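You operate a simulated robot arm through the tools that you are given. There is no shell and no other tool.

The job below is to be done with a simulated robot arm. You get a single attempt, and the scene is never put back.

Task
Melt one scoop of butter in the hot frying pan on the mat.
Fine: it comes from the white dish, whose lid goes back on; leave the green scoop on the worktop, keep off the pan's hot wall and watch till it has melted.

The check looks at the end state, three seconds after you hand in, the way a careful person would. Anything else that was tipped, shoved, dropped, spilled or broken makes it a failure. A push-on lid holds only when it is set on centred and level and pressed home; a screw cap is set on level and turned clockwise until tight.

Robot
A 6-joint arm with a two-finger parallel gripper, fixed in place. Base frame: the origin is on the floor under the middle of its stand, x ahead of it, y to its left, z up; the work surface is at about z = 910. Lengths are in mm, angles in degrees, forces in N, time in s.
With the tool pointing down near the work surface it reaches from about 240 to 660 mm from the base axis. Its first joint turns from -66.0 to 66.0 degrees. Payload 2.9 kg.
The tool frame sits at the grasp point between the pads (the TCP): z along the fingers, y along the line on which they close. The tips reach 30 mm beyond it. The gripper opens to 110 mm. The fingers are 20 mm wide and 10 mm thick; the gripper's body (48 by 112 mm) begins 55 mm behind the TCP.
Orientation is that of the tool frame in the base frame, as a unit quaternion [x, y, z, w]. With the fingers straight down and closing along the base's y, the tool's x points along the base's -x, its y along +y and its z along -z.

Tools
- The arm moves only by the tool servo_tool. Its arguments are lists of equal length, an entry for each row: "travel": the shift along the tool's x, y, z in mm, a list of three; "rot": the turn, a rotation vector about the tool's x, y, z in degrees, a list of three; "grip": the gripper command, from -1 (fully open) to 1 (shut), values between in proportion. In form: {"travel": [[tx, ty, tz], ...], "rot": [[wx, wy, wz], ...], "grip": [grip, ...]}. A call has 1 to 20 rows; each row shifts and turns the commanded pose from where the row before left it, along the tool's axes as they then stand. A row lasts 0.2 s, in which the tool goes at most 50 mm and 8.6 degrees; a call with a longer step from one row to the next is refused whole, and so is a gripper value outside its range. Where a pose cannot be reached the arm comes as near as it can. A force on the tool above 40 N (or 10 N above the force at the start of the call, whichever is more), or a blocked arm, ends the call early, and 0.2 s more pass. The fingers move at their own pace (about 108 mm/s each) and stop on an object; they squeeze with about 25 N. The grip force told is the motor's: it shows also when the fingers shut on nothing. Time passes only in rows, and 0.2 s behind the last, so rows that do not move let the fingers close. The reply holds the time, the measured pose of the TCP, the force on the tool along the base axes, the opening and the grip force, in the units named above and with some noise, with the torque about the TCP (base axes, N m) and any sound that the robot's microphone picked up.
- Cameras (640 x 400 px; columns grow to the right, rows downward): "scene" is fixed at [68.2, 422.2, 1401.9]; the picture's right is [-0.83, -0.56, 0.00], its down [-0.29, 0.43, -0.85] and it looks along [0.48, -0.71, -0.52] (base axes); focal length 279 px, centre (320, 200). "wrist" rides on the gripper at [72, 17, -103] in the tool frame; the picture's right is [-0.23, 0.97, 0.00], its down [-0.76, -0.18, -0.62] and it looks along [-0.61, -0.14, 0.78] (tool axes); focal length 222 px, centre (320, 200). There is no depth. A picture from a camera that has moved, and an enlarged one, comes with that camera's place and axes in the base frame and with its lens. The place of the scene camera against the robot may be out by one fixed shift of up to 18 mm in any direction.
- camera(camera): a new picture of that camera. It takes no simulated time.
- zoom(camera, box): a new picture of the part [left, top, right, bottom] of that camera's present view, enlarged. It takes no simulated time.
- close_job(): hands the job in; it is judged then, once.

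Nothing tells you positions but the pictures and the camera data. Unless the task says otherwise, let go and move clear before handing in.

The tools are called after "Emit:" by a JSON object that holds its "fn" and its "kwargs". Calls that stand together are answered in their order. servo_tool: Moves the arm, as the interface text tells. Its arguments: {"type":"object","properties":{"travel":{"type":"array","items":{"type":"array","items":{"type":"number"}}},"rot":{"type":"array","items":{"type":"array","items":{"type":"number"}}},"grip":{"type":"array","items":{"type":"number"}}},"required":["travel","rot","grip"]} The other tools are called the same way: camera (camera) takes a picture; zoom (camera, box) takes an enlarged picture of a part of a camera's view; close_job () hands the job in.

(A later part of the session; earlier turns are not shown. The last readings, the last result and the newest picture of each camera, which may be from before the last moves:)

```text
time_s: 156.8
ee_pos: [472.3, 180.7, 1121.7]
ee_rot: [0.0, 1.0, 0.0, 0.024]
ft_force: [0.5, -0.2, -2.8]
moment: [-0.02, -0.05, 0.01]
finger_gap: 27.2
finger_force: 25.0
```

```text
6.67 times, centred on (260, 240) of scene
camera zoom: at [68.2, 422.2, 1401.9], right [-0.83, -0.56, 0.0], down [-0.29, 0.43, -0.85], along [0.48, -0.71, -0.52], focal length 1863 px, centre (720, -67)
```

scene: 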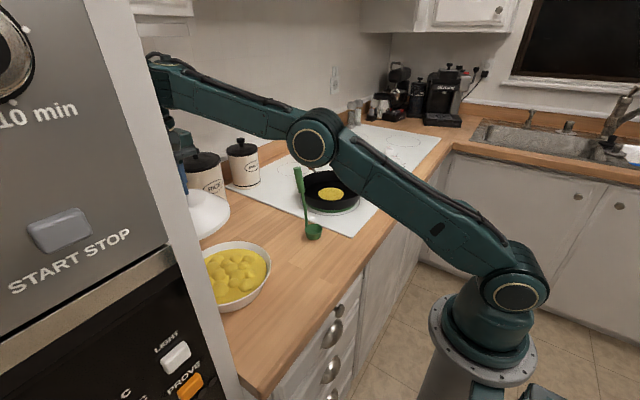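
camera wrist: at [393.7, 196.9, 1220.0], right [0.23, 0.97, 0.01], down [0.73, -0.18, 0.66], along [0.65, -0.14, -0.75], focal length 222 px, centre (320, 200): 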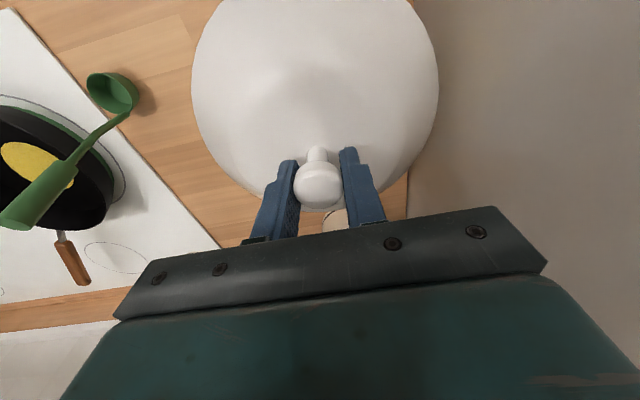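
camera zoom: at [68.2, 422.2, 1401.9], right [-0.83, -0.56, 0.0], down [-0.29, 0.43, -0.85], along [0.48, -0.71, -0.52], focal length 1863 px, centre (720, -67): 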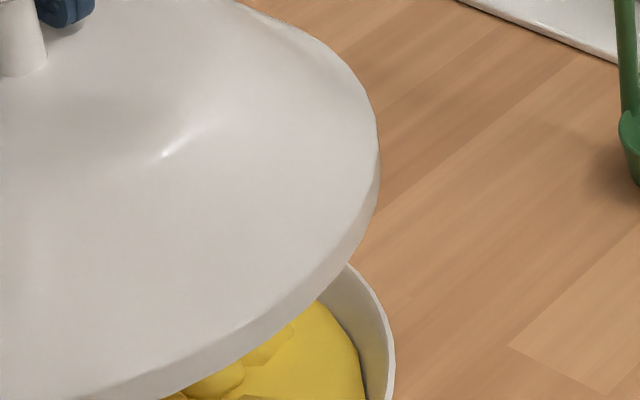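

Emit:
{"fn": "zoom", "kwargs": {"camera": "scene", "box": [205, 255, 255, 295]}}

```text
10.00 times, centred on (230, 275) of scene
camera zoom: at [68.2, 422.2, 1401.9], right [-0.83, -0.56, 0.0], down [-0.29, 0.43, -0.85], along [0.48, -0.71, -0.52], focal length 2794 px, centre (1220, -550)
```

zoom: 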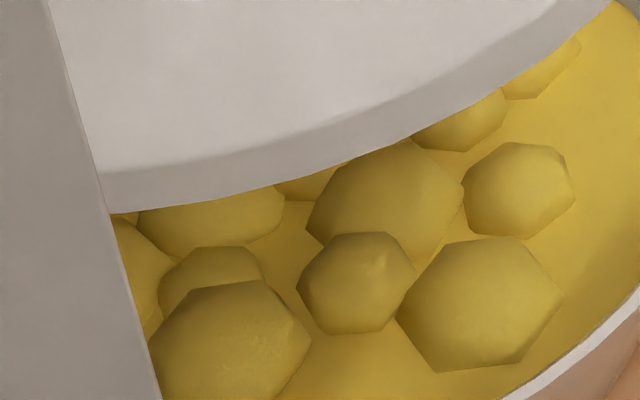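

Comparing views, the lid is level about y now but its +y edge is roughly 1.5° low. I'll correct that and lower it close to the dish rim.

Emit:
{"fn": "servo_tool", "kwargs": {"travel": [[-0.7, -0.5, 0], [0, 0, 15], [0, 0, 20], [0, 0, 15], [0, 0, 8], [0, 0, 0], [0, 0, 0]], "rot": [[-1.6, 0, 0], [0, 0, 0], [0, 0, 0], [0, 0, 0], [0, 0, 0], [0, 0, 0], [0, 0, 0]], "grip": [1, 1, 1, 1, 1, 1, 1]}}

Emit:
{"fn": "zoom", "kwargs": {"camera": "scene", "box": [205, 245, 285, 305]}}

Emit:
{"fn": "zoom", "kwargs": {"camera": "wrist", "box": [180, 0, 460, 220]}}

```text
time_s: 158.4
ee_pos: [474.4, 182.9, 1062.4]
ee_rot: [-0.002, 1.0, 0.013, 0.024]
ft_force: [-0.1, -0.4, -2.5]
moment: [0.0, 0.01, -0.02]
finger_gap: 27.5
finger_force: 25.6
```

```text
6.67 times, centred on (245, 275) of scene
camera zoom: at [68.2, 422.2, 1401.9], right [-0.83, -0.56, 0.0], down [-0.29, 0.43, -0.85], along [0.48, -0.71, -0.52], focal length 1863 px, centre (820, -300)
```

zoom: 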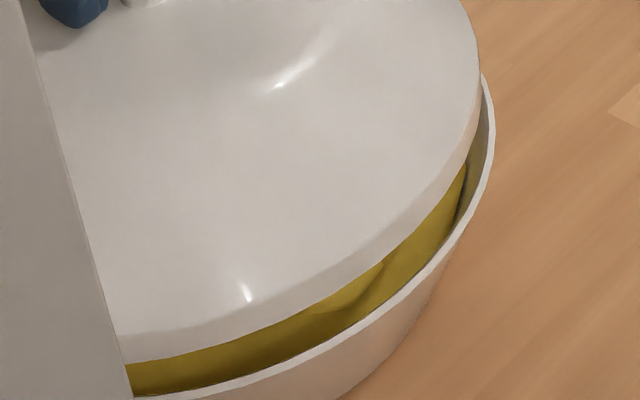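

```text
1.82 times, centred on (320, 110) of wrist
camera zoom: at [397.1, 195.9, 1161.5], right [0.22, 0.97, 0.04], down [0.73, -0.19, 0.65], along [0.64, -0.12, -0.76], focal length 404 px, centre (320, 364)
```

zoom: 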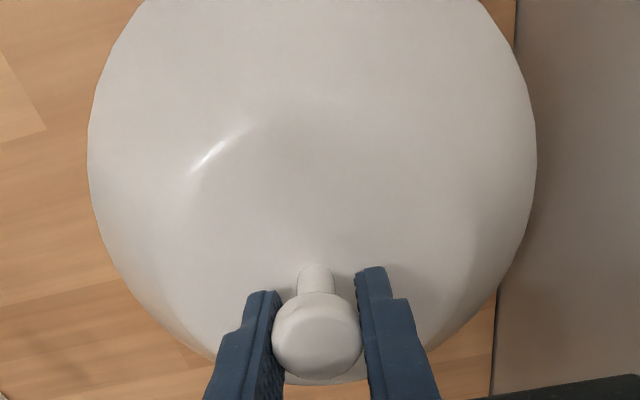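

The descent drifted along the tilted tool axis, so I'll correct the lateral position by about (-2.8, -2.4) mm and recheck.

Emit:
{"fn": "servo_tool", "kwargs": {"travel": [[2.8, -2.4, 0], [0, 0, 0], [0, 0, 0]], "rot": [[0, 0, 0], [0, 0, 0], [0, 0, 0]], "grip": [1, 1, 1]}}

Emit:
{"fn": "zoom", "kwargs": {"camera": "scene", "box": [205, 245, 285, 305]}}

Emit:
{"fn": "zoom", "kwargs": {"camera": "wrist", "box": [200, 80, 440, 240]}}

```text
time_s: 159.2
ee_pos: [473.1, 178.4, 1062.9]
ee_rot: [-0.001, 1.0, 0.014, 0.025]
ft_force: [-0.2, -0.9, -2.8]
moment: [0.03, 0.02, 0.01]
finger_gap: 26.8
finger_force: 24.8
```

```text
6.67 times, centred on (245, 275) of scene
camera zoom: at [68.2, 422.2, 1401.9], right [-0.83, -0.56, 0.0], down [-0.29, 0.43, -0.85], along [0.48, -0.71, -0.52], focal length 1863 px, centre (820, -300)
```

zoom: 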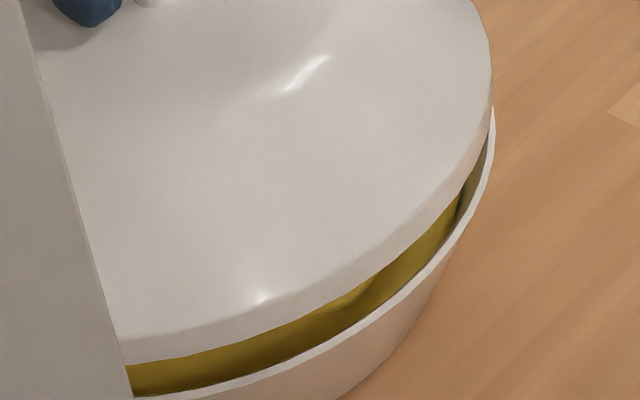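

```text
2.50 times, centred on (320, 160) of wrist
camera zoom: at [394.0, 193.6, 1161.6], right [0.22, 0.97, 0.04], down [0.73, -0.19, 0.65], along [0.65, -0.12, -0.75], focal length 555 px, centre (320, 300)
```

zoom: 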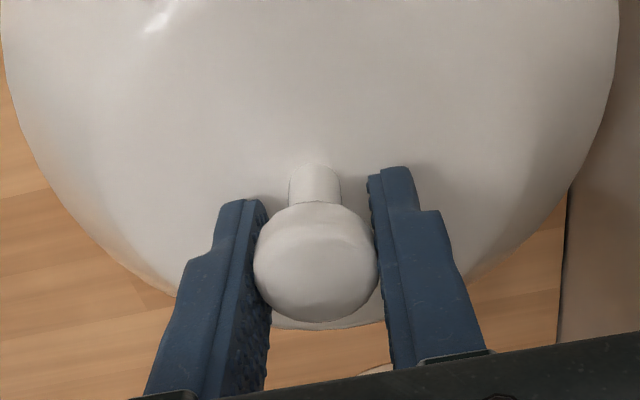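

The lid is aligned and its gap to the rim looks uniform. I'll lower it along true vertical in small steps with force checks.

Emit:
{"fn": "servo_tool", "kwargs": {"travel": [[0.24, -0.13, 5], [0.24, -0.13, 5], [0, 0, 0]], "rot": [[0, 0, 0], [0, 0, 0], [0, 0, 0]], "grip": [1, 1, 1]}}

Emit:
{"fn": "servo_tool", "kwargs": {"travel": [[0.1, -0.05, 2], [0, 0, 0]], "rot": [[0, 0, 0], [0, 0, 0]], "grip": [1, 1]}}

Emit:
{"fn": "zoom", "kwargs": {"camera": "scene", "box": [205, 245, 285, 305]}}

Emit:
{"fn": "zoom", "kwargs": {"camera": "wrist", "box": [200, 80, 440, 240]}}

```text
time_s: 160.0
ee_pos: [474.7, 179.5, 1053.6]
ee_rot: [-0.001, 1.0, 0.014, 0.024]
ft_force: [-0.4, -0.4, -1.8]
moment: [0.04, 0.01, 0.02]
finger_gap: 27.4
finger_force: 25.1
```

```text
time_s: 160.6
ee_pos: [472.7, 179.8, 1051.5]
ee_rot: [-0.001, 1.0, 0.013, 0.024]
ft_force: [-1.4, 0.2, -2.7]
moment: [0.0, 0.03, 0.0]
finger_gap: 27.2
finger_force: 25.2
```

```text
6.67 times, centred on (245, 275) of scene
camera zoom: at [68.2, 422.2, 1401.9], right [-0.83, -0.56, 0.0], down [-0.29, 0.43, -0.85], along [0.48, -0.71, -0.52], focal length 1863 px, centre (820, -300)
```

zoom: 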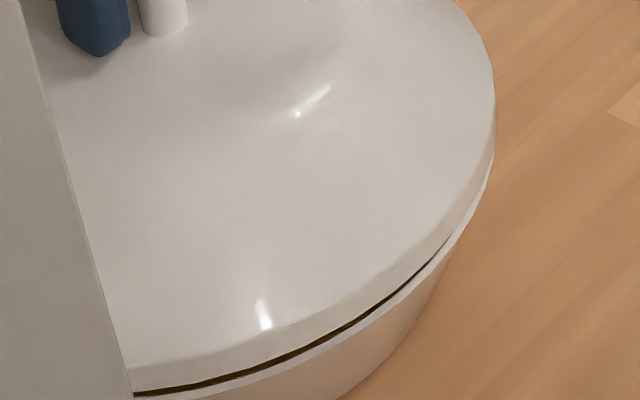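

```text
2.50 times, centred on (320, 160) of wrist
camera zoom: at [394.4, 192.9, 1149.9], right [0.22, 0.97, 0.04], down [0.73, -0.19, 0.65], along [0.65, -0.12, -0.76], focal length 555 px, centre (320, 300)
```

zoom: 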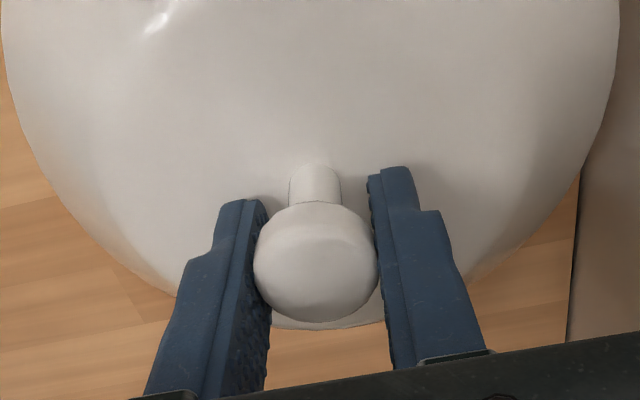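

Emit:
{"fn": "servo_tool", "kwargs": {"travel": [[0.1, 0.45, 2], [0, 0, 0]], "rot": [[0, 0, 0], [0, 0, 0]], "grip": [1, 1]}}

Emit:
{"fn": "servo_tool", "kwargs": {"travel": [[0.05, -0.03, 1], [0, 0, 0]], "rot": [[0, 0, 0], [0, 0, 0]], "grip": [1, 1]}}

Emit:
{"fn": "servo_tool", "kwargs": {"travel": [[0.05, -0.03, 1], [0, 0, 0]], "rot": [[0, 0, 0], [0, 0, 0]], "grip": [1, 1]}}

Emit:
{"fn": "zoom", "kwargs": {"camera": "scene", "box": [205, 245, 285, 305]}}

```text
time_s: 161.2
ee_pos: [473.8, 180.7, 1049.5]
ee_rot: [-0.001, 1.0, 0.014, 0.024]
ft_force: [-0.6, -0.2, -1.8]
moment: [0.0, 0.02, 0.0]
finger_gap: 27.1
finger_force: 24.7
```

```text
time_s: 161.8
ee_pos: [473.8, 180.4, 1047.2]
ee_rot: [-0.001, 1.0, 0.015, 0.024]
ft_force: [0.3, -0.5, -2.0]
moment: [0.0, -0.03, -0.03]
finger_gap: 27.2
finger_force: 24.4
```

```text
time_s: 162.4
ee_pos: [474.1, 181.2, 1047.2]
ee_rot: [-0.001, 1.0, 0.014, 0.024]
ft_force: [-0.4, -0.3, -2.1]
moment: [0.0, -0.03, 0.02]
finger_gap: 27.1
finger_force: 25.0
```

```text
6.67 times, centred on (245, 275) of scene
camera zoom: at [68.2, 422.2, 1401.9], right [-0.83, -0.56, 0.0], down [-0.29, 0.43, -0.85], along [0.48, -0.71, -0.52], focal length 1863 px, centre (820, -300)
```

zoom: 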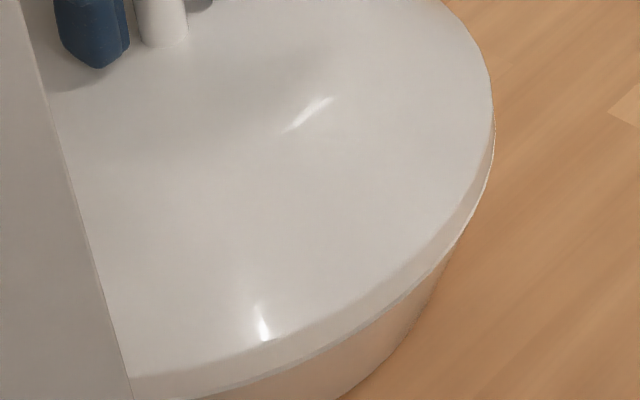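

Emit:
{"fn": "servo_tool", "kwargs": {"travel": [[0.05, -0.03, 1], [0, 0, 0]], "rot": [[0, 0, 0], [0, 0, 0]], "grip": [1, 1]}}

Emit:
{"fn": "servo_tool", "kwargs": {"travel": [[0.05, -0.03, 1], [0, 0, 0]], "rot": [[0, 0, 0], [0, 0, 0]], "grip": [1, 1]}}

Emit:
{"fn": "servo_tool", "kwargs": {"travel": [[0.05, -0.03, 1], [0, 0, 0]], "rot": [[0, 0, 0], [0, 0, 0]], "grip": [1, 1]}}

```text
time_s: 163.0
ee_pos: [474.8, 180.5, 1046.3]
ee_rot: [-0.001, 1.0, 0.015, 0.025]
ft_force: [-1.1, -0.2, 0.0]
moment: [-0.19, 0.01, 0.0]
finger_gap: 27.2
finger_force: 25.1
```

```text
time_s: 163.6
ee_pos: [473.0, 182.1, 1046.0]
ee_rot: [-0.002, 1.0, 0.014, 0.025]
ft_force: [-0.3, 2.8, 4.5]
moment: [-0.44, 0.01, -0.09]
finger_gap: 27.3
finger_force: 25.0
```

```text
time_s: 164.2
ee_pos: [474.2, 180.1, 1042.5]
ee_rot: [-0.002, 1.0, 0.014, 0.025]
ft_force: [-0.8, -0.4, 5.7]
moment: [-0.3, -0.31, -0.08]
finger_gap: 27.3
finger_force: 25.0
```

Emit:
{"fn": "servo_tool", "kwargs": {"travel": [[0.05, -0.03, 1], [0, 0, 0]], "rot": [[0, 0, 0], [0, 0, 0]], "grip": [1, 1]}}

Emit:
{"fn": "servo_tool", "kwargs": {"travel": [[0.05, -0.03, 1], [0, 0, 0]], "rot": [[0, 0, 0], [0, 0, 0]], "grip": [1, 1]}}

Emit:
{"fn": "zoom", "kwargs": {"camera": "scene", "box": [205, 245, 285, 305]}}

Emit:
{"fn": "zoom", "kwargs": {"camera": "wrist", "box": [200, 80, 440, 240]}}

```text
time_s: 164.8
ee_pos: [473.5, 179.9, 1043.6]
ee_rot: [-0.001, 1.0, 0.014, 0.027]
ft_force: [1.1, -1.0, 13.6]
moment: [-0.23, 0.18, -0.06]
finger_gap: 27.2
finger_force: 24.8
```

```text
time_s: 165.4
ee_pos: [473.4, 181.2, 1043.8]
ee_rot: [-0.001, 1.0, 0.014, 0.027]
ft_force: [-1.4, -5.4, 29.4]
moment: [-0.28, 0.23, -0.05]
finger_gap: 27.4
finger_force: 24.5
```

```text
6.67 times, centred on (245, 275) of scene
camera zoom: at [67.7, 421.9, 1402.1], right [-0.83, -0.56, 0.0], down [-0.29, 0.43, -0.85], along [0.48, -0.71, -0.52], focal length 1863 px, centre (820, -300)
```

zoom: 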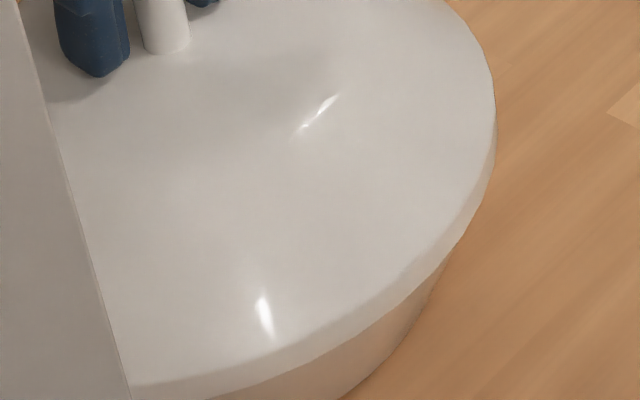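

```text
2.50 times, centred on (320, 160) of wrist
camera zoom: at [394.5, 193.8, 1142.4], right [0.22, 0.97, 0.04], down [0.73, -0.2, 0.66], along [0.65, -0.12, -0.75], focal length 555 px, centre (320, 300)
```

zoom: 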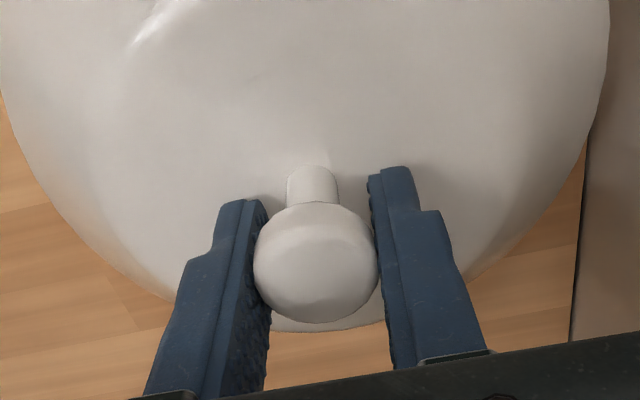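

Emit:
{"fn": "servo_tool", "kwargs": {"travel": [[0.05, -0.03, 1], [0, 0, 0]], "rot": [[0, 0, 0], [0, 0, 0]], "grip": [1, 1]}}

Emit:
{"fn": "zoom", "kwargs": {"camera": "scene", "box": [180, 210, 300, 330]}}

```text
time_s: 166.0
ee_pos: [474.3, 180.5, 1044.4]
ee_rot: [-0.002, 1.0, 0.015, 0.027]
ft_force: [-1.1, -6.8, 33.7]
moment: [-0.31, 0.13, -0.03]
finger_gap: 27.4
finger_force: 25.2
```

```text
3.33 times, centred on (240, 270) of scene
camera zoom: at [67.6, 421.8, 1402.1], right [-0.83, -0.56, 0.0], down [-0.29, 0.43, -0.85], along [0.48, -0.71, -0.52], focal length 931 px, centre (587, -33)
```

zoom: 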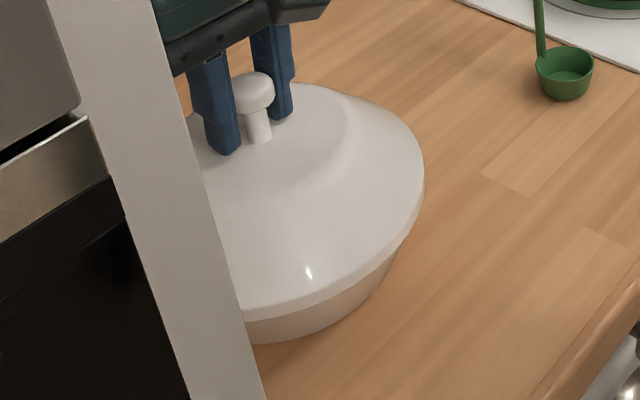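

The lid is nearly home but no snap was heard. I'll relieve the force, open the fingers, and then press down on the knob top with closed fingertips for a centred push.

Emit:
{"fn": "servo_tool", "kwargs": {"travel": [[0, 0, -1.5], [0, 0, -1.2], [0, 0, 0], [0, 0, 0], [0, 0, 0], [0, 0, 0], [0, 0, 0]], "rot": [[0, 0, 0], [0, 0, 0], [0, 0, 0], [0, 0, 0], [0, 0, 0], [0, 0, 0], [0, 0, 0]], "grip": [1, 1, 1, 0.4, 0.2, 0.1, 0.1]}}

Emit:
{"fn": "zoom", "kwargs": {"camera": "scene", "box": [180, 210, 300, 330]}}

Emit:
{"fn": "zoom", "kwargs": {"camera": "wrist", "box": [200, 80, 440, 240]}}

```text
time_s: 167.6
ee_pos: [472.7, 180.9, 1042.7]
ee_rot: [-0.001, 1.0, 0.014, 0.024]
ft_force: [-0.4, -0.4, 0.1]
moment: [0.04, 0.02, 0.0]
finger_gap: 49.7
finger_force: 0.0
```

```text
3.33 times, centred on (240, 270) of scene
camera zoom: at [68.2, 422.2, 1401.9], right [-0.83, -0.56, 0.0], down [-0.29, 0.43, -0.85], along [0.48, -0.71, -0.52], focal length 931 px, centre (587, -33)
```

zoom: 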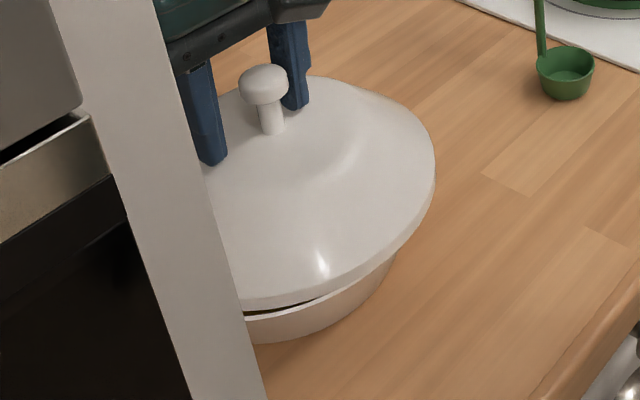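

```text
2.50 times, centred on (320, 160) of wrist
camera zoom: at [394.1, 193.8, 1142.8], right [0.22, 0.97, 0.04], down [0.73, -0.19, 0.65], along [0.64, -0.12, -0.76], focal length 555 px, centre (320, 300)
```

zoom: 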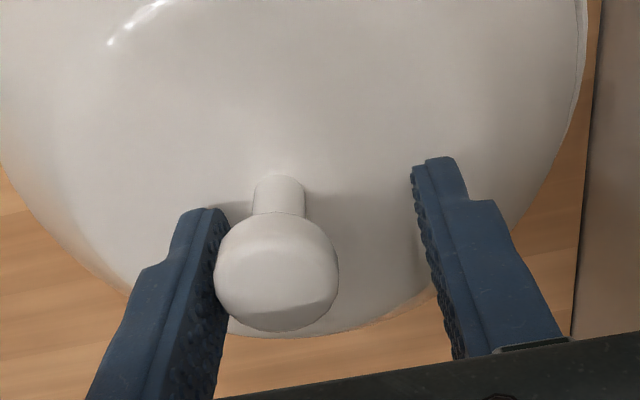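

When released, the lid slid: it now sits off-centre and slightly tilted. I'll look closely before fixing it.

Emit:
{"fn": "zoom", "kwargs": {"camera": "scene", "box": [205, 225, 285, 305]}}

Emit:
{"fn": "camera", "kwargs": {"camera": "wrist"}}

```text
5.00 times, centred on (245, 265) of scene
camera zoom: at [68.2, 422.2, 1401.9], right [-0.83, -0.56, 0.0], down [-0.29, 0.43, -0.85], along [0.48, -0.71, -0.52], focal length 1397 px, centre (695, -125)
```

zoom: 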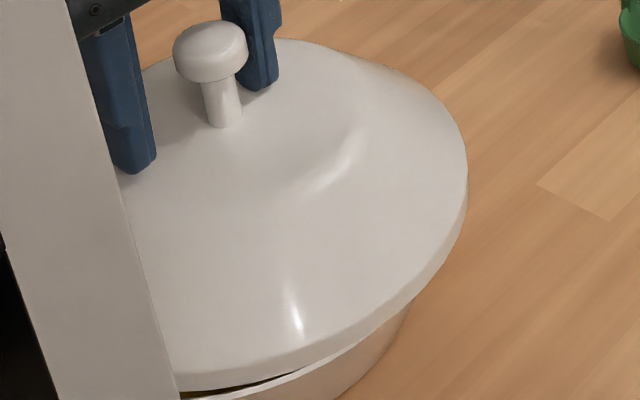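

```text
taken
camera wrist: at [394.1, 193.8, 1142.8], right [0.22, 0.97, 0.04], down [0.73, -0.19, 0.65], along [0.64, -0.12, -0.76], focal length 222 px, centre (320, 200)
```

wrist: 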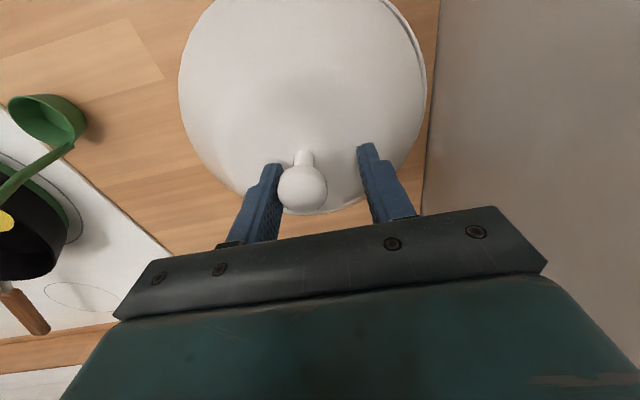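

The lid has slid about 9 mm toward -y and isn't seated. I'll centre the open fingers around the knob, set the tool vertical, then loosely cage the knob and slide the lid back to centre so it can level itself.

Emit:
{"fn": "servo_tool", "kwargs": {"travel": [[0, -4.5, 0], [0, -4.5, 0], [0, 0, 0], [0, 0, 0], [0, 0, 0]], "rot": [[0, 0, 0], [0, 0, 0], [1.6, 2.8, 0], [0, 0, 0], [0, 0, 0]], "grip": [0.1, 0.1, 0.1, 0.1, 0.1]}}

Emit:
{"fn": "zoom", "kwargs": {"camera": "wrist", "box": [200, 80, 440, 240]}}

Emit:
{"fn": "zoom", "kwargs": {"camera": "wrist", "box": [160, 0, 440, 200]}}

Emit:
{"fn": "zoom", "kwargs": {"camera": "scene", "box": [205, 225, 285, 305]}}

```text
time_s: 168.8
ee_pos: [472.8, 171.3, 1044.3]
ee_rot: [-0.001, 1.0, 0.0, 0.001]
ft_force: [0.5, 0.6, 0.2]
moment: [0.02, 0.03, -0.01]
finger_gap: 49.6
finger_force: 0.0
```

```text
2.50 times, centred on (320, 160) of wrist
camera zoom: at [399.1, 187.6, 1145.9], right [0.22, 0.97, 0.0], down [0.76, -0.18, 0.62], along [0.61, -0.14, -0.78], focal length 555 px, centre (320, 300)
```

zoom: 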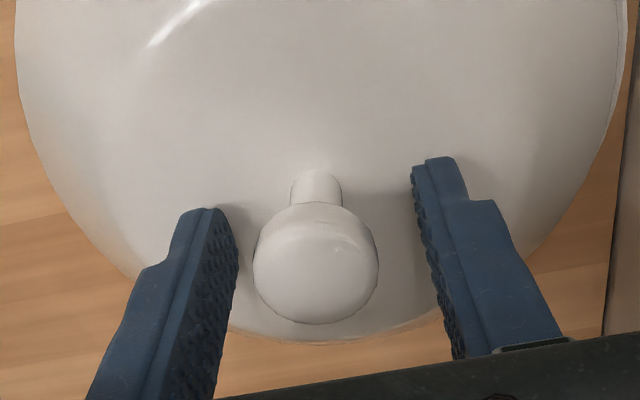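

```text
2.00 times, centred on (300, 100) of wrist
camera zoom: at [399.1, 187.6, 1145.9], right [0.22, 0.97, 0.0], down [0.76, -0.18, 0.62], along [0.61, -0.14, -0.78], focal length 444 px, centre (360, 400)
```

zoom: 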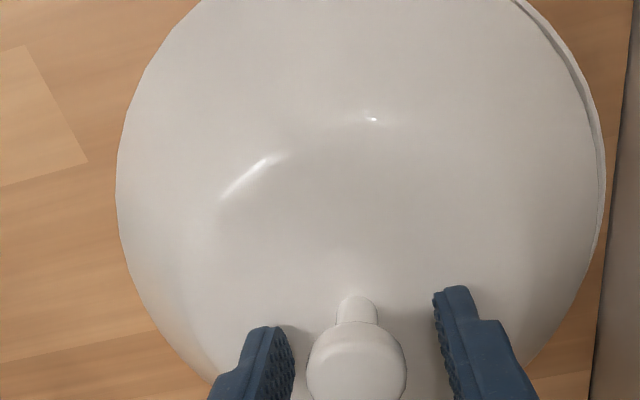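

```text
5.00 times, centred on (245, 265) of scene
camera zoom: at [68.2, 422.2, 1401.9], right [-0.83, -0.56, 0.0], down [-0.29, 0.43, -0.85], along [0.48, -0.71, -0.52], focal length 1397 px, centre (695, -125)
```

zoom: 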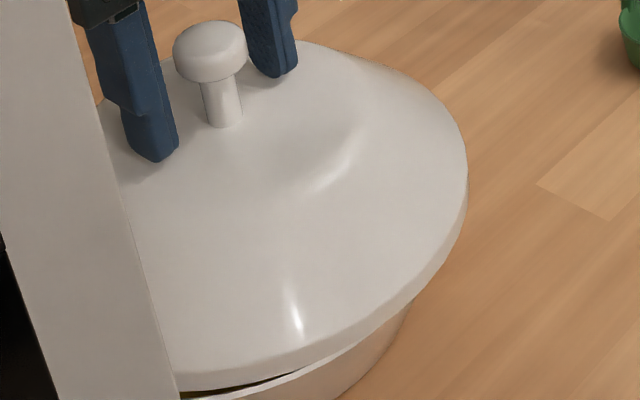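

Emit:
{"fn": "servo_tool", "kwargs": {"travel": [[0, 0, 0], [0, 0, 0], [0, 0, 0], [0, 1, 0], [0, 1, 0], [0, 1, 0], [0, 0, 0]], "rot": [[0, 0, 0], [0, 0, 0], [0, 0, 0], [0, 0, 0], [0, 0, 0], [0, 0, 0], [0, 0, 0]], "grip": [0.3, 0.46, 0.46, 0.46, 0.46, 0.46, 0.46]}}

Emit:
{"fn": "zoom", "kwargs": {"camera": "wrist", "box": [160, 0, 440, 200]}}

Emit:
{"fn": "zoom", "kwargs": {"camera": "scene", "box": [205, 225, 285, 305]}}

```text
time_s: 170.4
ee_pos: [472.5, 173.7, 1044.3]
ee_rot: [-0.002, 1.0, 0.0, 0.0]
ft_force: [0.2, -0.5, -0.3]
moment: [0.01, 0.0, -0.01]
finger_gap: 30.1
finger_force: 0.3
```

```text
2.00 times, centred on (300, 100) of wrist
camera zoom: at [398.9, 191.2, 1145.8], right [0.22, 0.97, 0.0], down [0.76, -0.18, 0.62], along [0.61, -0.14, -0.78], focal length 444 px, centre (360, 400)
```

zoom: 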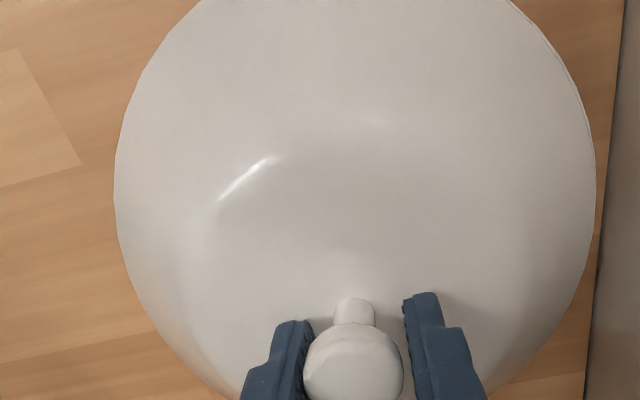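

```text
5.00 times, centred on (245, 265) of scene
camera zoom: at [68.1, 422.2, 1401.9], right [-0.83, -0.56, 0.0], down [-0.29, 0.43, -0.85], along [0.48, -0.71, -0.52], focal length 1397 px, centre (695, -125)
```

zoom: 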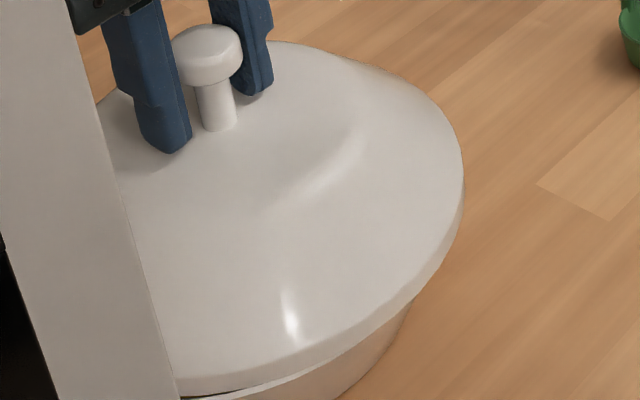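

Caging works: the lid is sliding back toward centre. I'll continue in small steps.

Emit:
{"fn": "servo_tool", "kwargs": {"travel": [[0, 1, 0], [0, 1, 0], [0, 0, 0]], "rot": [[0, 0, 0], [0, 0, 0], [0, 0, 0]], "grip": [0.46, 0.46, 0.46]}}

Emit:
{"fn": "zoom", "kwargs": {"camera": "wrist", "box": [160, 0, 440, 200]}}

Emit:
{"fn": "zoom", "kwargs": {"camera": "scene", "box": [205, 225, 285, 305]}}

Emit:
{"fn": "servo_tool", "kwargs": {"travel": [[0, 1, 0], [0, 1, 0], [0, 0, 0]], "rot": [[0, 0, 0], [0, 0, 0], [0, 0, 0]], "grip": [0.46, 0.46, 0.46]}}

Emit:
{"fn": "zoom", "kwargs": {"camera": "wrist", "box": [160, 0, 440, 200]}}

Emit:
{"fn": "zoom", "kwargs": {"camera": "scene", "box": [205, 225, 285, 305]}}

```text
time_s: 171.2
ee_pos: [473.2, 176.5, 1043.7]
ee_rot: [-0.001, 1.0, -0.001, 0.0]
ft_force: [0.1, -1.5, 1.1]
moment: [-0.02, 0.0, -0.01]
finger_gap: 30.5
finger_force: 0.3
```

```text
2.00 times, centred on (300, 100) of wrist
camera zoom: at [399.0, 193.3, 1145.5], right [0.22, 0.97, 0.0], down [0.76, -0.18, 0.62], along [0.61, -0.14, -0.78], focal length 444 px, centre (360, 400)
```

zoom: 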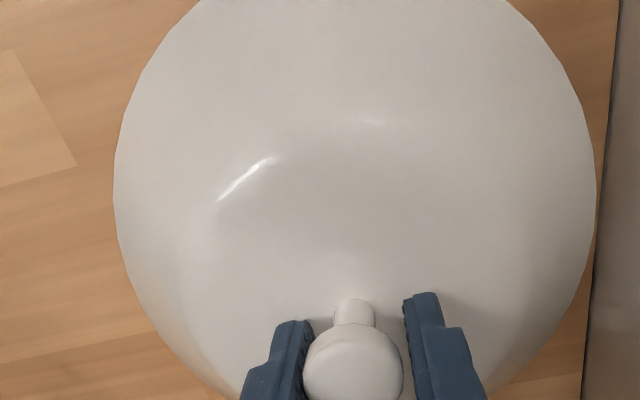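

```text
5.00 times, centred on (245, 265) of scene
camera zoom: at [68.1, 422.2, 1401.9], right [-0.83, -0.56, 0.0], down [-0.29, 0.43, -0.85], along [0.48, -0.71, -0.52], focal length 1397 px, centre (695, -125)
```

zoom: 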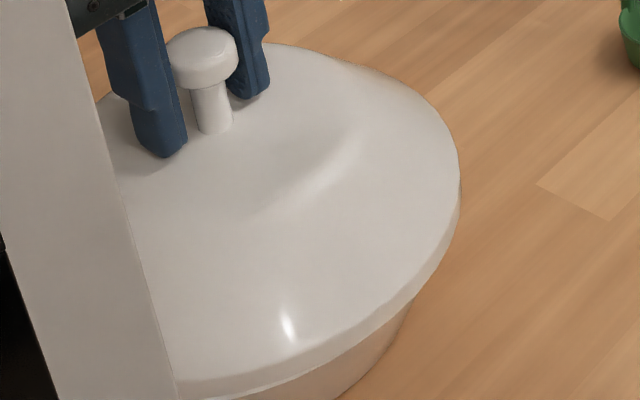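

```text
time_s: 172.0
ee_pos: [471.5, 179.1, 1043.4]
ee_rot: [-0.001, 1.0, 0.0, -0.001]
ft_force: [-0.5, -0.8, 1.1]
moment: [0.0, -0.04, 0.01]
finger_gap: 30.0
finger_force: 1.0
```

```text
2.00 times, centred on (300, 100) of wrist
camera zoom: at [399.3, 195.0, 1145.2], right [0.22, 0.97, 0.0], down [0.76, -0.18, 0.62], along [0.61, -0.14, -0.78], focal length 444 px, centre (360, 400)
```

zoom: 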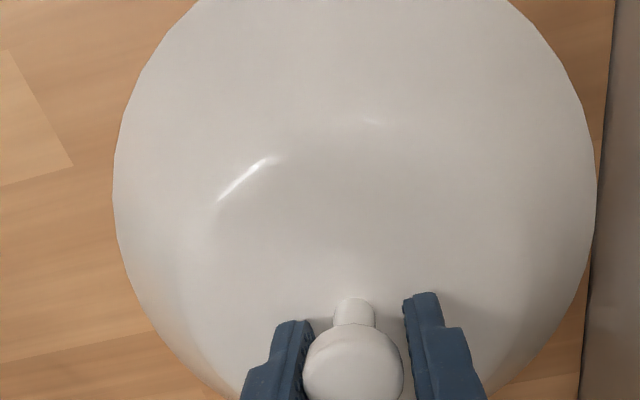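

```text
5.00 times, centred on (245, 265) of scene
camera zoom: at [68.1, 422.2, 1401.9], right [-0.83, -0.56, 0.0], down [-0.29, 0.43, -0.85], along [0.48, -0.71, -0.52], focal length 1397 px, centre (695, -125)
```

zoom: 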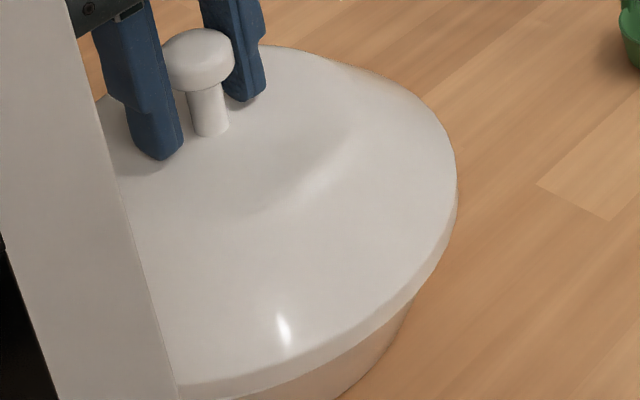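

Emit:
{"fn": "servo_tool", "kwargs": {"travel": [[0, 1, 0], [0, 0, 0]], "rot": [[0, 0, 0], [0, 0, 0]], "grip": [0.46, 0.46]}}

Emit:
{"fn": "servo_tool", "kwargs": {"travel": [[0, 1, 0], [0, 0, 0]], "rot": [[0, 0, 0], [0, 0, 0]], "grip": [0.46, 0.46]}}

Emit:
{"fn": "zoom", "kwargs": {"camera": "wrist", "box": [200, 80, 440, 240]}}

Emit:
{"fn": "zoom", "kwargs": {"camera": "scene", "box": [180, 210, 300, 330]}}

```text
time_s: 172.6
ee_pos: [473.0, 178.5, 1044.0]
ee_rot: [-0.002, 1.0, -0.001, 0.0]
ft_force: [0.7, -0.5, 0.9]
moment: [0.0, 0.02, -0.01]
finger_gap: 30.2
finger_force: 0.5
```

```text
time_s: 173.2
ee_pos: [473.0, 181.4, 1044.1]
ee_rot: [-0.002, 1.0, 0.001, 0.0]
ft_force: [0.0, -0.7, -0.3]
moment: [-0.03, 0.0, -0.04]
finger_gap: 30.1
finger_force: 0.2
```

```text
2.50 times, centred on (320, 160) of wrist
camera zoom: at [399.4, 196.7, 1145.6], right [0.22, 0.97, 0.0], down [0.76, -0.18, 0.62], along [0.61, -0.14, -0.78], focal length 555 px, centre (320, 300)
```

zoom: 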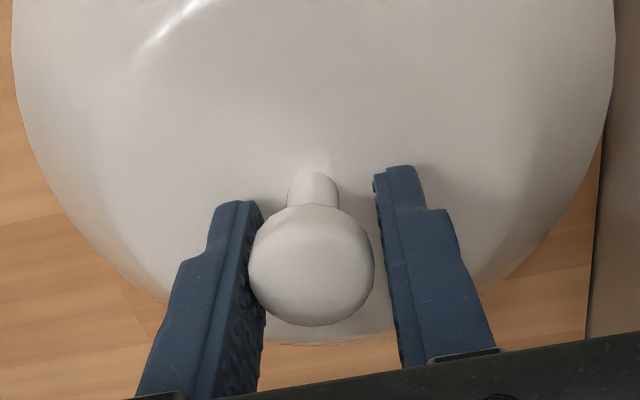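

```text
3.33 times, centred on (240, 270) of scene
camera zoom: at [68.1, 422.2, 1401.9], right [-0.83, -0.56, 0.0], down [-0.29, 0.43, -0.85], along [0.48, -0.71, -0.52], focal length 931 px, centre (587, -33)
```

zoom: 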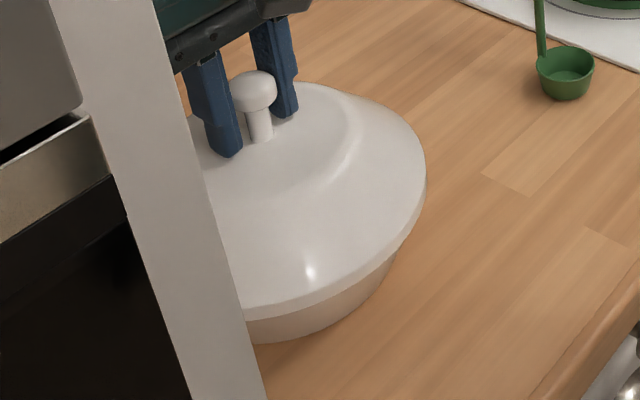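

The lid is centred and level again, just not pressed home. I'll open, rise, close the fingers and press down on the centre of the knob.

Emit:
{"fn": "servo_tool", "kwargs": {"travel": [[0, 0, 0], [0, 0, 0], [0, 0, -10], [0, 0, -25], [0, 0, -25], [0, 0, 0], [0, 0, 0], [0, 0, 0], [0, 0, 0]], "rot": [[0, 0, 0], [0, 0, 0], [0, 0, 0], [0, 0, 0], [0, 0, 0], [0, 0, 0], [0, 0, 0], [0, 0, 0], [0, 0, 0]], "grip": [0.3, 0.1, 0.1, 0.1, 0.1, 0.1, 0.6, 1, 1]}}

Emit:
{"fn": "zoom", "kwargs": {"camera": "wrist", "box": [200, 60, 440, 220]}}

Emit:
{"fn": "zoom", "kwargs": {"camera": "scene", "box": [180, 210, 300, 330]}}

```text
time_s: 175.2
ee_pos: [472.6, 181.6, 1100.5]
ee_rot: [-0.002, 1.0, 0.0, 0.0]
ft_force: [0.1, 0.6, 0.6]
moment: [0.0, -0.04, 0.0]
finger_gap: 0.2
finger_force: 25.1
heard: snap
```

```text
2.50 times, centred on (320, 140) of wrist
camera zoom: at [398.0, 196.9, 1204.2], right [0.22, 0.97, 0.0], down [0.76, -0.18, 0.62], along [0.61, -0.14, -0.78], focal length 555 px, centre (320, 350)
```

zoom: 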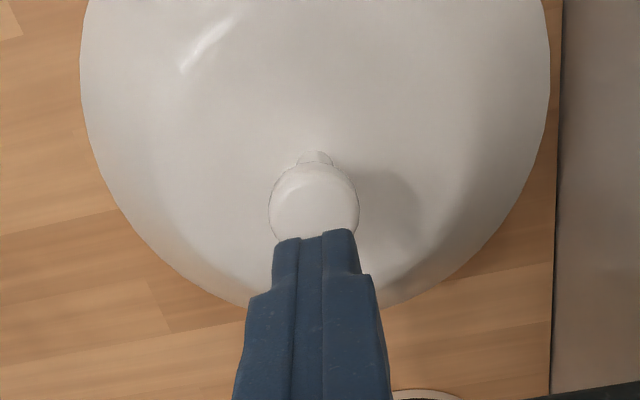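

```text
3.33 times, centred on (240, 270) of scene
camera zoom: at [68.2, 422.2, 1401.9], right [-0.83, -0.56, 0.0], down [-0.29, 0.43, -0.85], along [0.48, -0.71, -0.52], focal length 931 px, centre (587, -33)
```

zoom: 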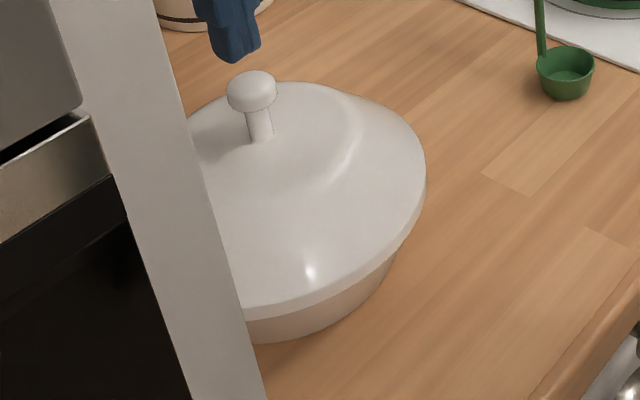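

A snap was heard and the lid looks home. I'll confirm with a gentle centred press on the knob.

Emit:
{"fn": "servo_tool", "kwargs": {"travel": [[1, -0.9, 8], [0, 0, 8], [0, 0, 4], [0, 0, 0]], "rot": [[0, 0, 0], [0, 0, 0], [0, 0, 0], [0, 0, 0]], "grip": [1, 1, 1, 1]}}

Emit:
{"fn": "servo_tool", "kwargs": {"travel": [[0, 0, 2], [0, 0, 0]], "rot": [[0, 0, 0], [0, 0, 0]], "grip": [1, 1]}}

Emit:
{"fn": "servo_tool", "kwargs": {"travel": [[0, 0, 1.5], [0, 0, 0]], "rot": [[0, 0, 0], [0, 0, 0]], "grip": [1, 1]}}

Emit:
{"fn": "servo_tool", "kwargs": {"travel": [[0, 0, 1.5], [0, 0, 0]], "rot": [[0, 0, 0], [0, 0, 0]], "grip": [1, 1]}}

Emit:
{"fn": "zoom", "kwargs": {"camera": "scene", "box": [180, 210, 300, 330]}}

```text
time_s: 176.2
ee_pos: [471.4, 181.0, 1084.3]
ee_rot: [-0.002, 1.0, 0.001, 0.0]
ft_force: [-1.5, 0.8, 5.4]
moment: [-0.01, 0.12, -0.05]
finger_gap: 0.2
finger_force: 25.1
```

```text
time_s: 176.8
ee_pos: [471.1, 181.0, 1082.8]
ee_rot: [-0.002, 1.0, 0.001, 0.003]
ft_force: [-4.4, 2.0, 22.1]
moment: [0.08, 0.26, -0.13]
finger_gap: 0.1
finger_force: 24.8
```

```text
time_s: 177.4
ee_pos: [470.8, 181.1, 1083.9]
ee_rot: [-0.003, 1.0, 0.002, 0.003]
ft_force: [-3.8, 0.4, 5.5]
moment: [0.01, 0.2, -0.03]
finger_gap: 0.3
finger_force: 25.1
stopped in row 2: the force on the tool passed its limit at 41 N (the readings are from after the stop); the commanded pose is now the measured one
```

```text
time_s: 178.0
ee_pos: [471.2, 180.2, 1084.2]
ee_rot: [-0.002, 1.0, 0.001, 0.004]
ft_force: [-11.3, -2.4, 23.5]
moment: [-0.05, 0.53, 0.08]
finger_gap: 0.3
finger_force: 25.6
```

```text
3.33 times, centred on (240, 270) of scene
camera zoom: at [67.5, 422.0, 1402.0], right [-0.83, -0.56, 0.0], down [-0.29, 0.43, -0.85], along [0.48, -0.71, -0.52], focal length 931 px, centre (587, -33)
```

zoom: 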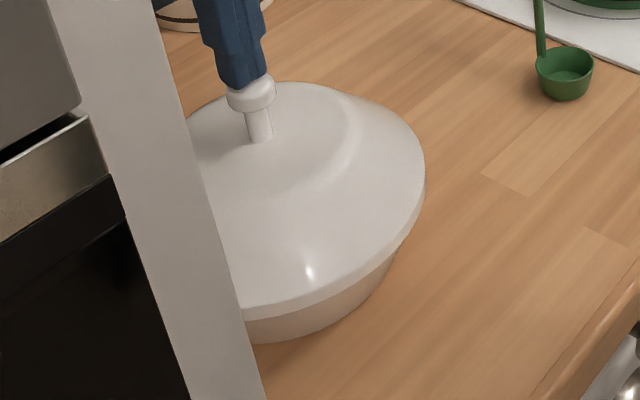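

Pressing to 41 N gave no further snap, which suggests the lid is already home. I'll verify with a gentle pull test on the knob.

Emit:
{"fn": "servo_tool", "kwargs": {"travel": [[0, 0, -10], [0, 0, -25], [0, 0, -10], [0, 0, 0], [0, 0, 0]], "rot": [[0, 0, 0], [0, 0, 0], [0, 0, 0], [0, 0, 0], [0, 0, 0]], "grip": [1, 1, 1, 0.2, -0.1]}}

Emit:
{"fn": "zoom", "kwargs": {"camera": "wrist", "box": [180, 0, 460, 200]}}

Emit:
{"fn": "zoom", "kwargs": {"camera": "scene", "box": [180, 210, 300, 330]}}

Emit:
{"fn": "zoom", "kwargs": {"camera": "scene", "box": [205, 245, 285, 305]}}

```text
time_s: 179.2
ee_pos: [471.0, 181.1, 1125.7]
ee_rot: [-0.002, 1.0, 0.001, 0.003]
ft_force: [0.8, 0.0, -0.3]
moment: [-0.01, 0.01, 0.0]
finger_gap: 60.4
finger_force: 0.1
```

```text
2.00 times, centred on (320, 100) of wrist
camera zoom: at [396.3, 196.1, 1228.8], right [0.22, 0.97, 0.0], down [0.76, -0.18, 0.63], along [0.61, -0.14, -0.78], focal length 444 px, centre (320, 400)
```

zoom: 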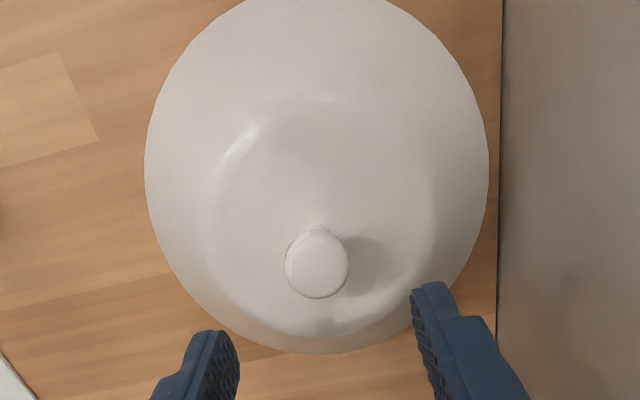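

```text
3.33 times, centred on (240, 270) of scene
camera zoom: at [68.2, 422.2, 1401.9], right [-0.83, -0.56, 0.0], down [-0.29, 0.43, -0.85], along [0.48, -0.71, -0.52], focal length 931 px, centre (587, -33)
```

zoom: 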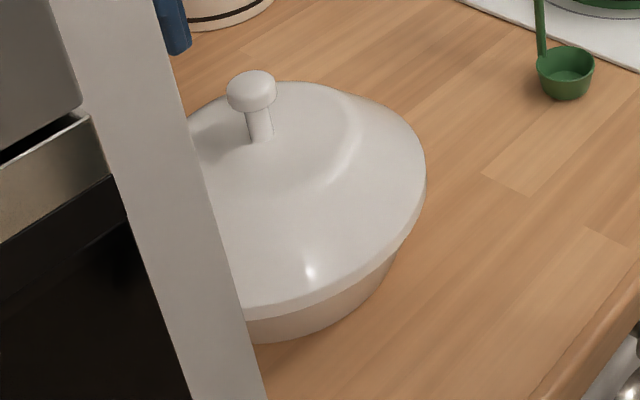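

```text
6.67 times, centred on (245, 275) of scene
camera zoom: at [68.2, 422.2, 1401.9], right [-0.83, -0.56, 0.0], down [-0.29, 0.43, -0.85], along [0.48, -0.71, -0.52], focal length 1863 px, centre (820, -300)
```

zoom: 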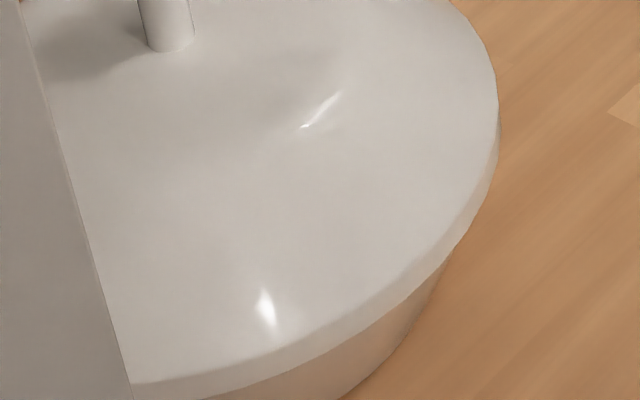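

Emit:
{"fn": "servo_tool", "kwargs": {"travel": [[0, 0, 25], [0, 0, 25], [0, 0, 20], [0, 0, 8], [0, 0, 0], [0, 0, 0]], "rot": [[0, 0, 0], [0, 0, 0], [0, 0, 0], [0, 0, 0], [0, 0, 0], [0, 0, 0]], "grip": [-0.1, -0.1, -0.1, -0.1, -0.1, -0.1]}}

Emit:
{"fn": "zoom", "kwargs": {"camera": "wrist", "box": [200, 80, 440, 240]}}

```text
time_s: 180.6
ee_pos: [472.0, 181.3, 1048.3]
ee_rot: [-0.001, 1.0, 0.002, 0.003]
ft_force: [-0.7, 0.2, -0.3]
moment: [0.01, -0.05, 0.0]
finger_gap: 60.6
finger_force: 0.1
```

```text
2.50 times, centred on (320, 160) of wrist
camera zoom: at [397.5, 196.5, 1150.3], right [0.22, 0.97, 0.0], down [0.76, -0.18, 0.63], along [0.61, -0.14, -0.78], focal length 555 px, centre (320, 300)
```

zoom: 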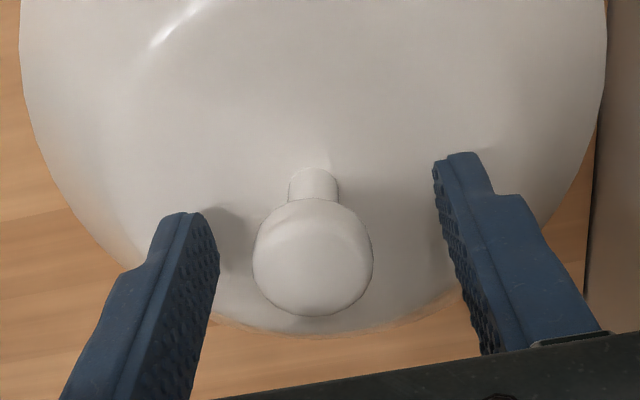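

Emit:
{"fn": "servo_tool", "kwargs": {"travel": [[0, -1.5, 2], [0, 0, 0], [0, 0, 0], [0, 0, 0], [0, 0, 0], [0, 0, 0]], "rot": [[0, 0, 0], [0, 0, 0], [0, 0, 0], [0, 0, 0], [0, 0, 0], [0, 0, 0]], "grip": [-0.1, 0.2, 0.4, 0.5, 0.6, 0.6]}}

Emit:
{"fn": "servo_tool", "kwargs": {"travel": [[0, 0, -0.7], [0, 0, 0]], "rot": [[0, 0, 0], [0, 0, 0]], "grip": [0.6, 0.6]}}

Emit:
{"fn": "servo_tool", "kwargs": {"travel": [[0, 0, -0.7], [0, 0, 0]], "rot": [[0, 0, 0], [0, 0, 0]], "grip": [0.6, 0.6]}}

```text
time_s: 182.0
ee_pos: [471.9, 179.4, 1047.7]
ee_rot: [-0.001, 1.0, 0.001, 0.002]
ft_force: [0.3, 2.0, 0.4]
moment: [-0.11, -0.01, -0.07]
finger_gap: 27.3
finger_force: 25.0
```

```text
time_s: 182.6
ee_pos: [471.9, 180.8, 1048.3]
ee_rot: [-0.001, 1.0, 0.002, 0.002]
ft_force: [0.4, 0.4, -0.7]
moment: [-0.03, 0.02, 0.0]
finger_gap: 27.5
finger_force: 24.8
heard: snap
```

```text
time_s: 183.2
ee_pos: [471.8, 180.2, 1047.9]
ee_rot: [-0.002, 1.0, 0.002, 0.002]
ft_force: [-0.3, -0.5, 0.4]
moment: [-0.04, -0.01, 0.01]
finger_gap: 27.3
finger_force: 24.9
```

The pull released the latch with a snap, so the lid had been home. I'll press it straight back down now while it is centred.

Emit:
{"fn": "servo_tool", "kwargs": {"travel": [[0, 0, 0.7], [0, 0, 0.7], [0, 0, 0]], "rot": [[0, 0, 0], [0, 0, 0], [0, 0, 0]], "grip": [0.6, 0.6, 0.6]}}

Emit:
{"fn": "servo_tool", "kwargs": {"travel": [[0, 0, 1], [0, 0, 0]], "rot": [[0, 0, 0], [0, 0, 0]], "grip": [0.6, 0.6]}}

Emit:
{"fn": "servo_tool", "kwargs": {"travel": [[0, 0, 1], [0, 0, 0]], "rot": [[0, 0, 0], [0, 0, 0]], "grip": [0.6, 0.6]}}

```text
time_s: 184.0
ee_pos: [471.7, 180.0, 1046.7]
ee_rot: [-0.002, 1.0, 0.002, 0.003]
ft_force: [-0.1, -0.5, -0.8]
moment: [-0.04, -0.03, -0.01]
finger_gap: 27.2
finger_force: 24.9
```

```text
time_s: 184.6
ee_pos: [472.1, 180.6, 1046.1]
ee_rot: [-0.002, 1.0, 0.003, 0.003]
ft_force: [-2.3, 2.0, 9.7]
moment: [-0.18, 0.4, -0.16]
finger_gap: 27.2
finger_force: 24.8
```

```text
time_s: 185.2
ee_pos: [472.3, 179.6, 1046.5]
ee_rot: [-0.003, 1.0, 0.003, 0.005]
ft_force: [-4.4, 6.9, 21.2]
moment: [-0.22, 0.3, -0.1]
finger_gap: 27.5
finger_force: 25.1
```

Emit:
{"fn": "servo_tool", "kwargs": {"travel": [[0.4, 0.7, 0.5], [0, 0, 0]], "rot": [[0, 0, 0], [0, 0, 0]], "grip": [0.6, 0.6]}}

Emit:
{"fn": "servo_tool", "kwargs": {"travel": [[0, 0, 0.6], [0, 0, 0]], "rot": [[0, 0, 0], [0, 0, 0]], "grip": [0.6, 0.6]}}

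Emit:
{"fn": "zoom", "kwargs": {"camera": "scene", "box": [205, 245, 285, 305]}}

```text
time_s: 185.8
ee_pos: [473.9, 180.7, 1046.5]
ee_rot: [-0.001, 1.0, 0.002, 0.005]
ft_force: [-1.6, 1.0, 31.7]
moment: [-0.12, 0.16, 0.02]
finger_gap: 27.4
finger_force: 24.3
```

```text
time_s: 186.4
ee_pos: [471.9, 179.8, 1046.5]
ee_rot: [-0.001, 1.0, 0.002, 0.005]
ft_force: [-0.8, -0.3, 33.1]
moment: [-0.13, 0.03, -0.12]
finger_gap: 27.4
finger_force: 25.2
```

```text
6.67 times, centred on (245, 275) of scene
camera zoom: at [67.6, 422.0, 1402.0], right [-0.83, -0.56, 0.0], down [-0.29, 0.43, -0.85], along [0.48, -0.71, -0.52], focal length 1863 px, centre (820, -300)
```

zoom: 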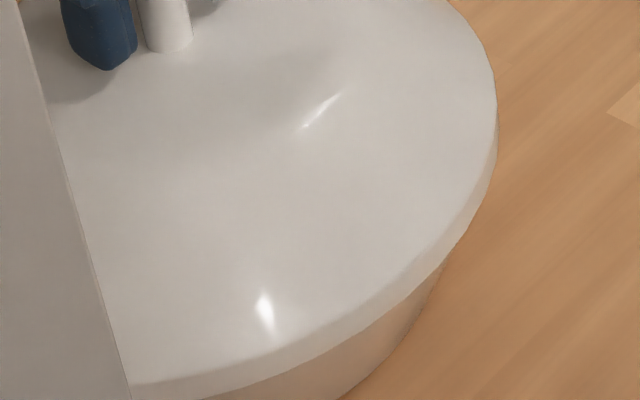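

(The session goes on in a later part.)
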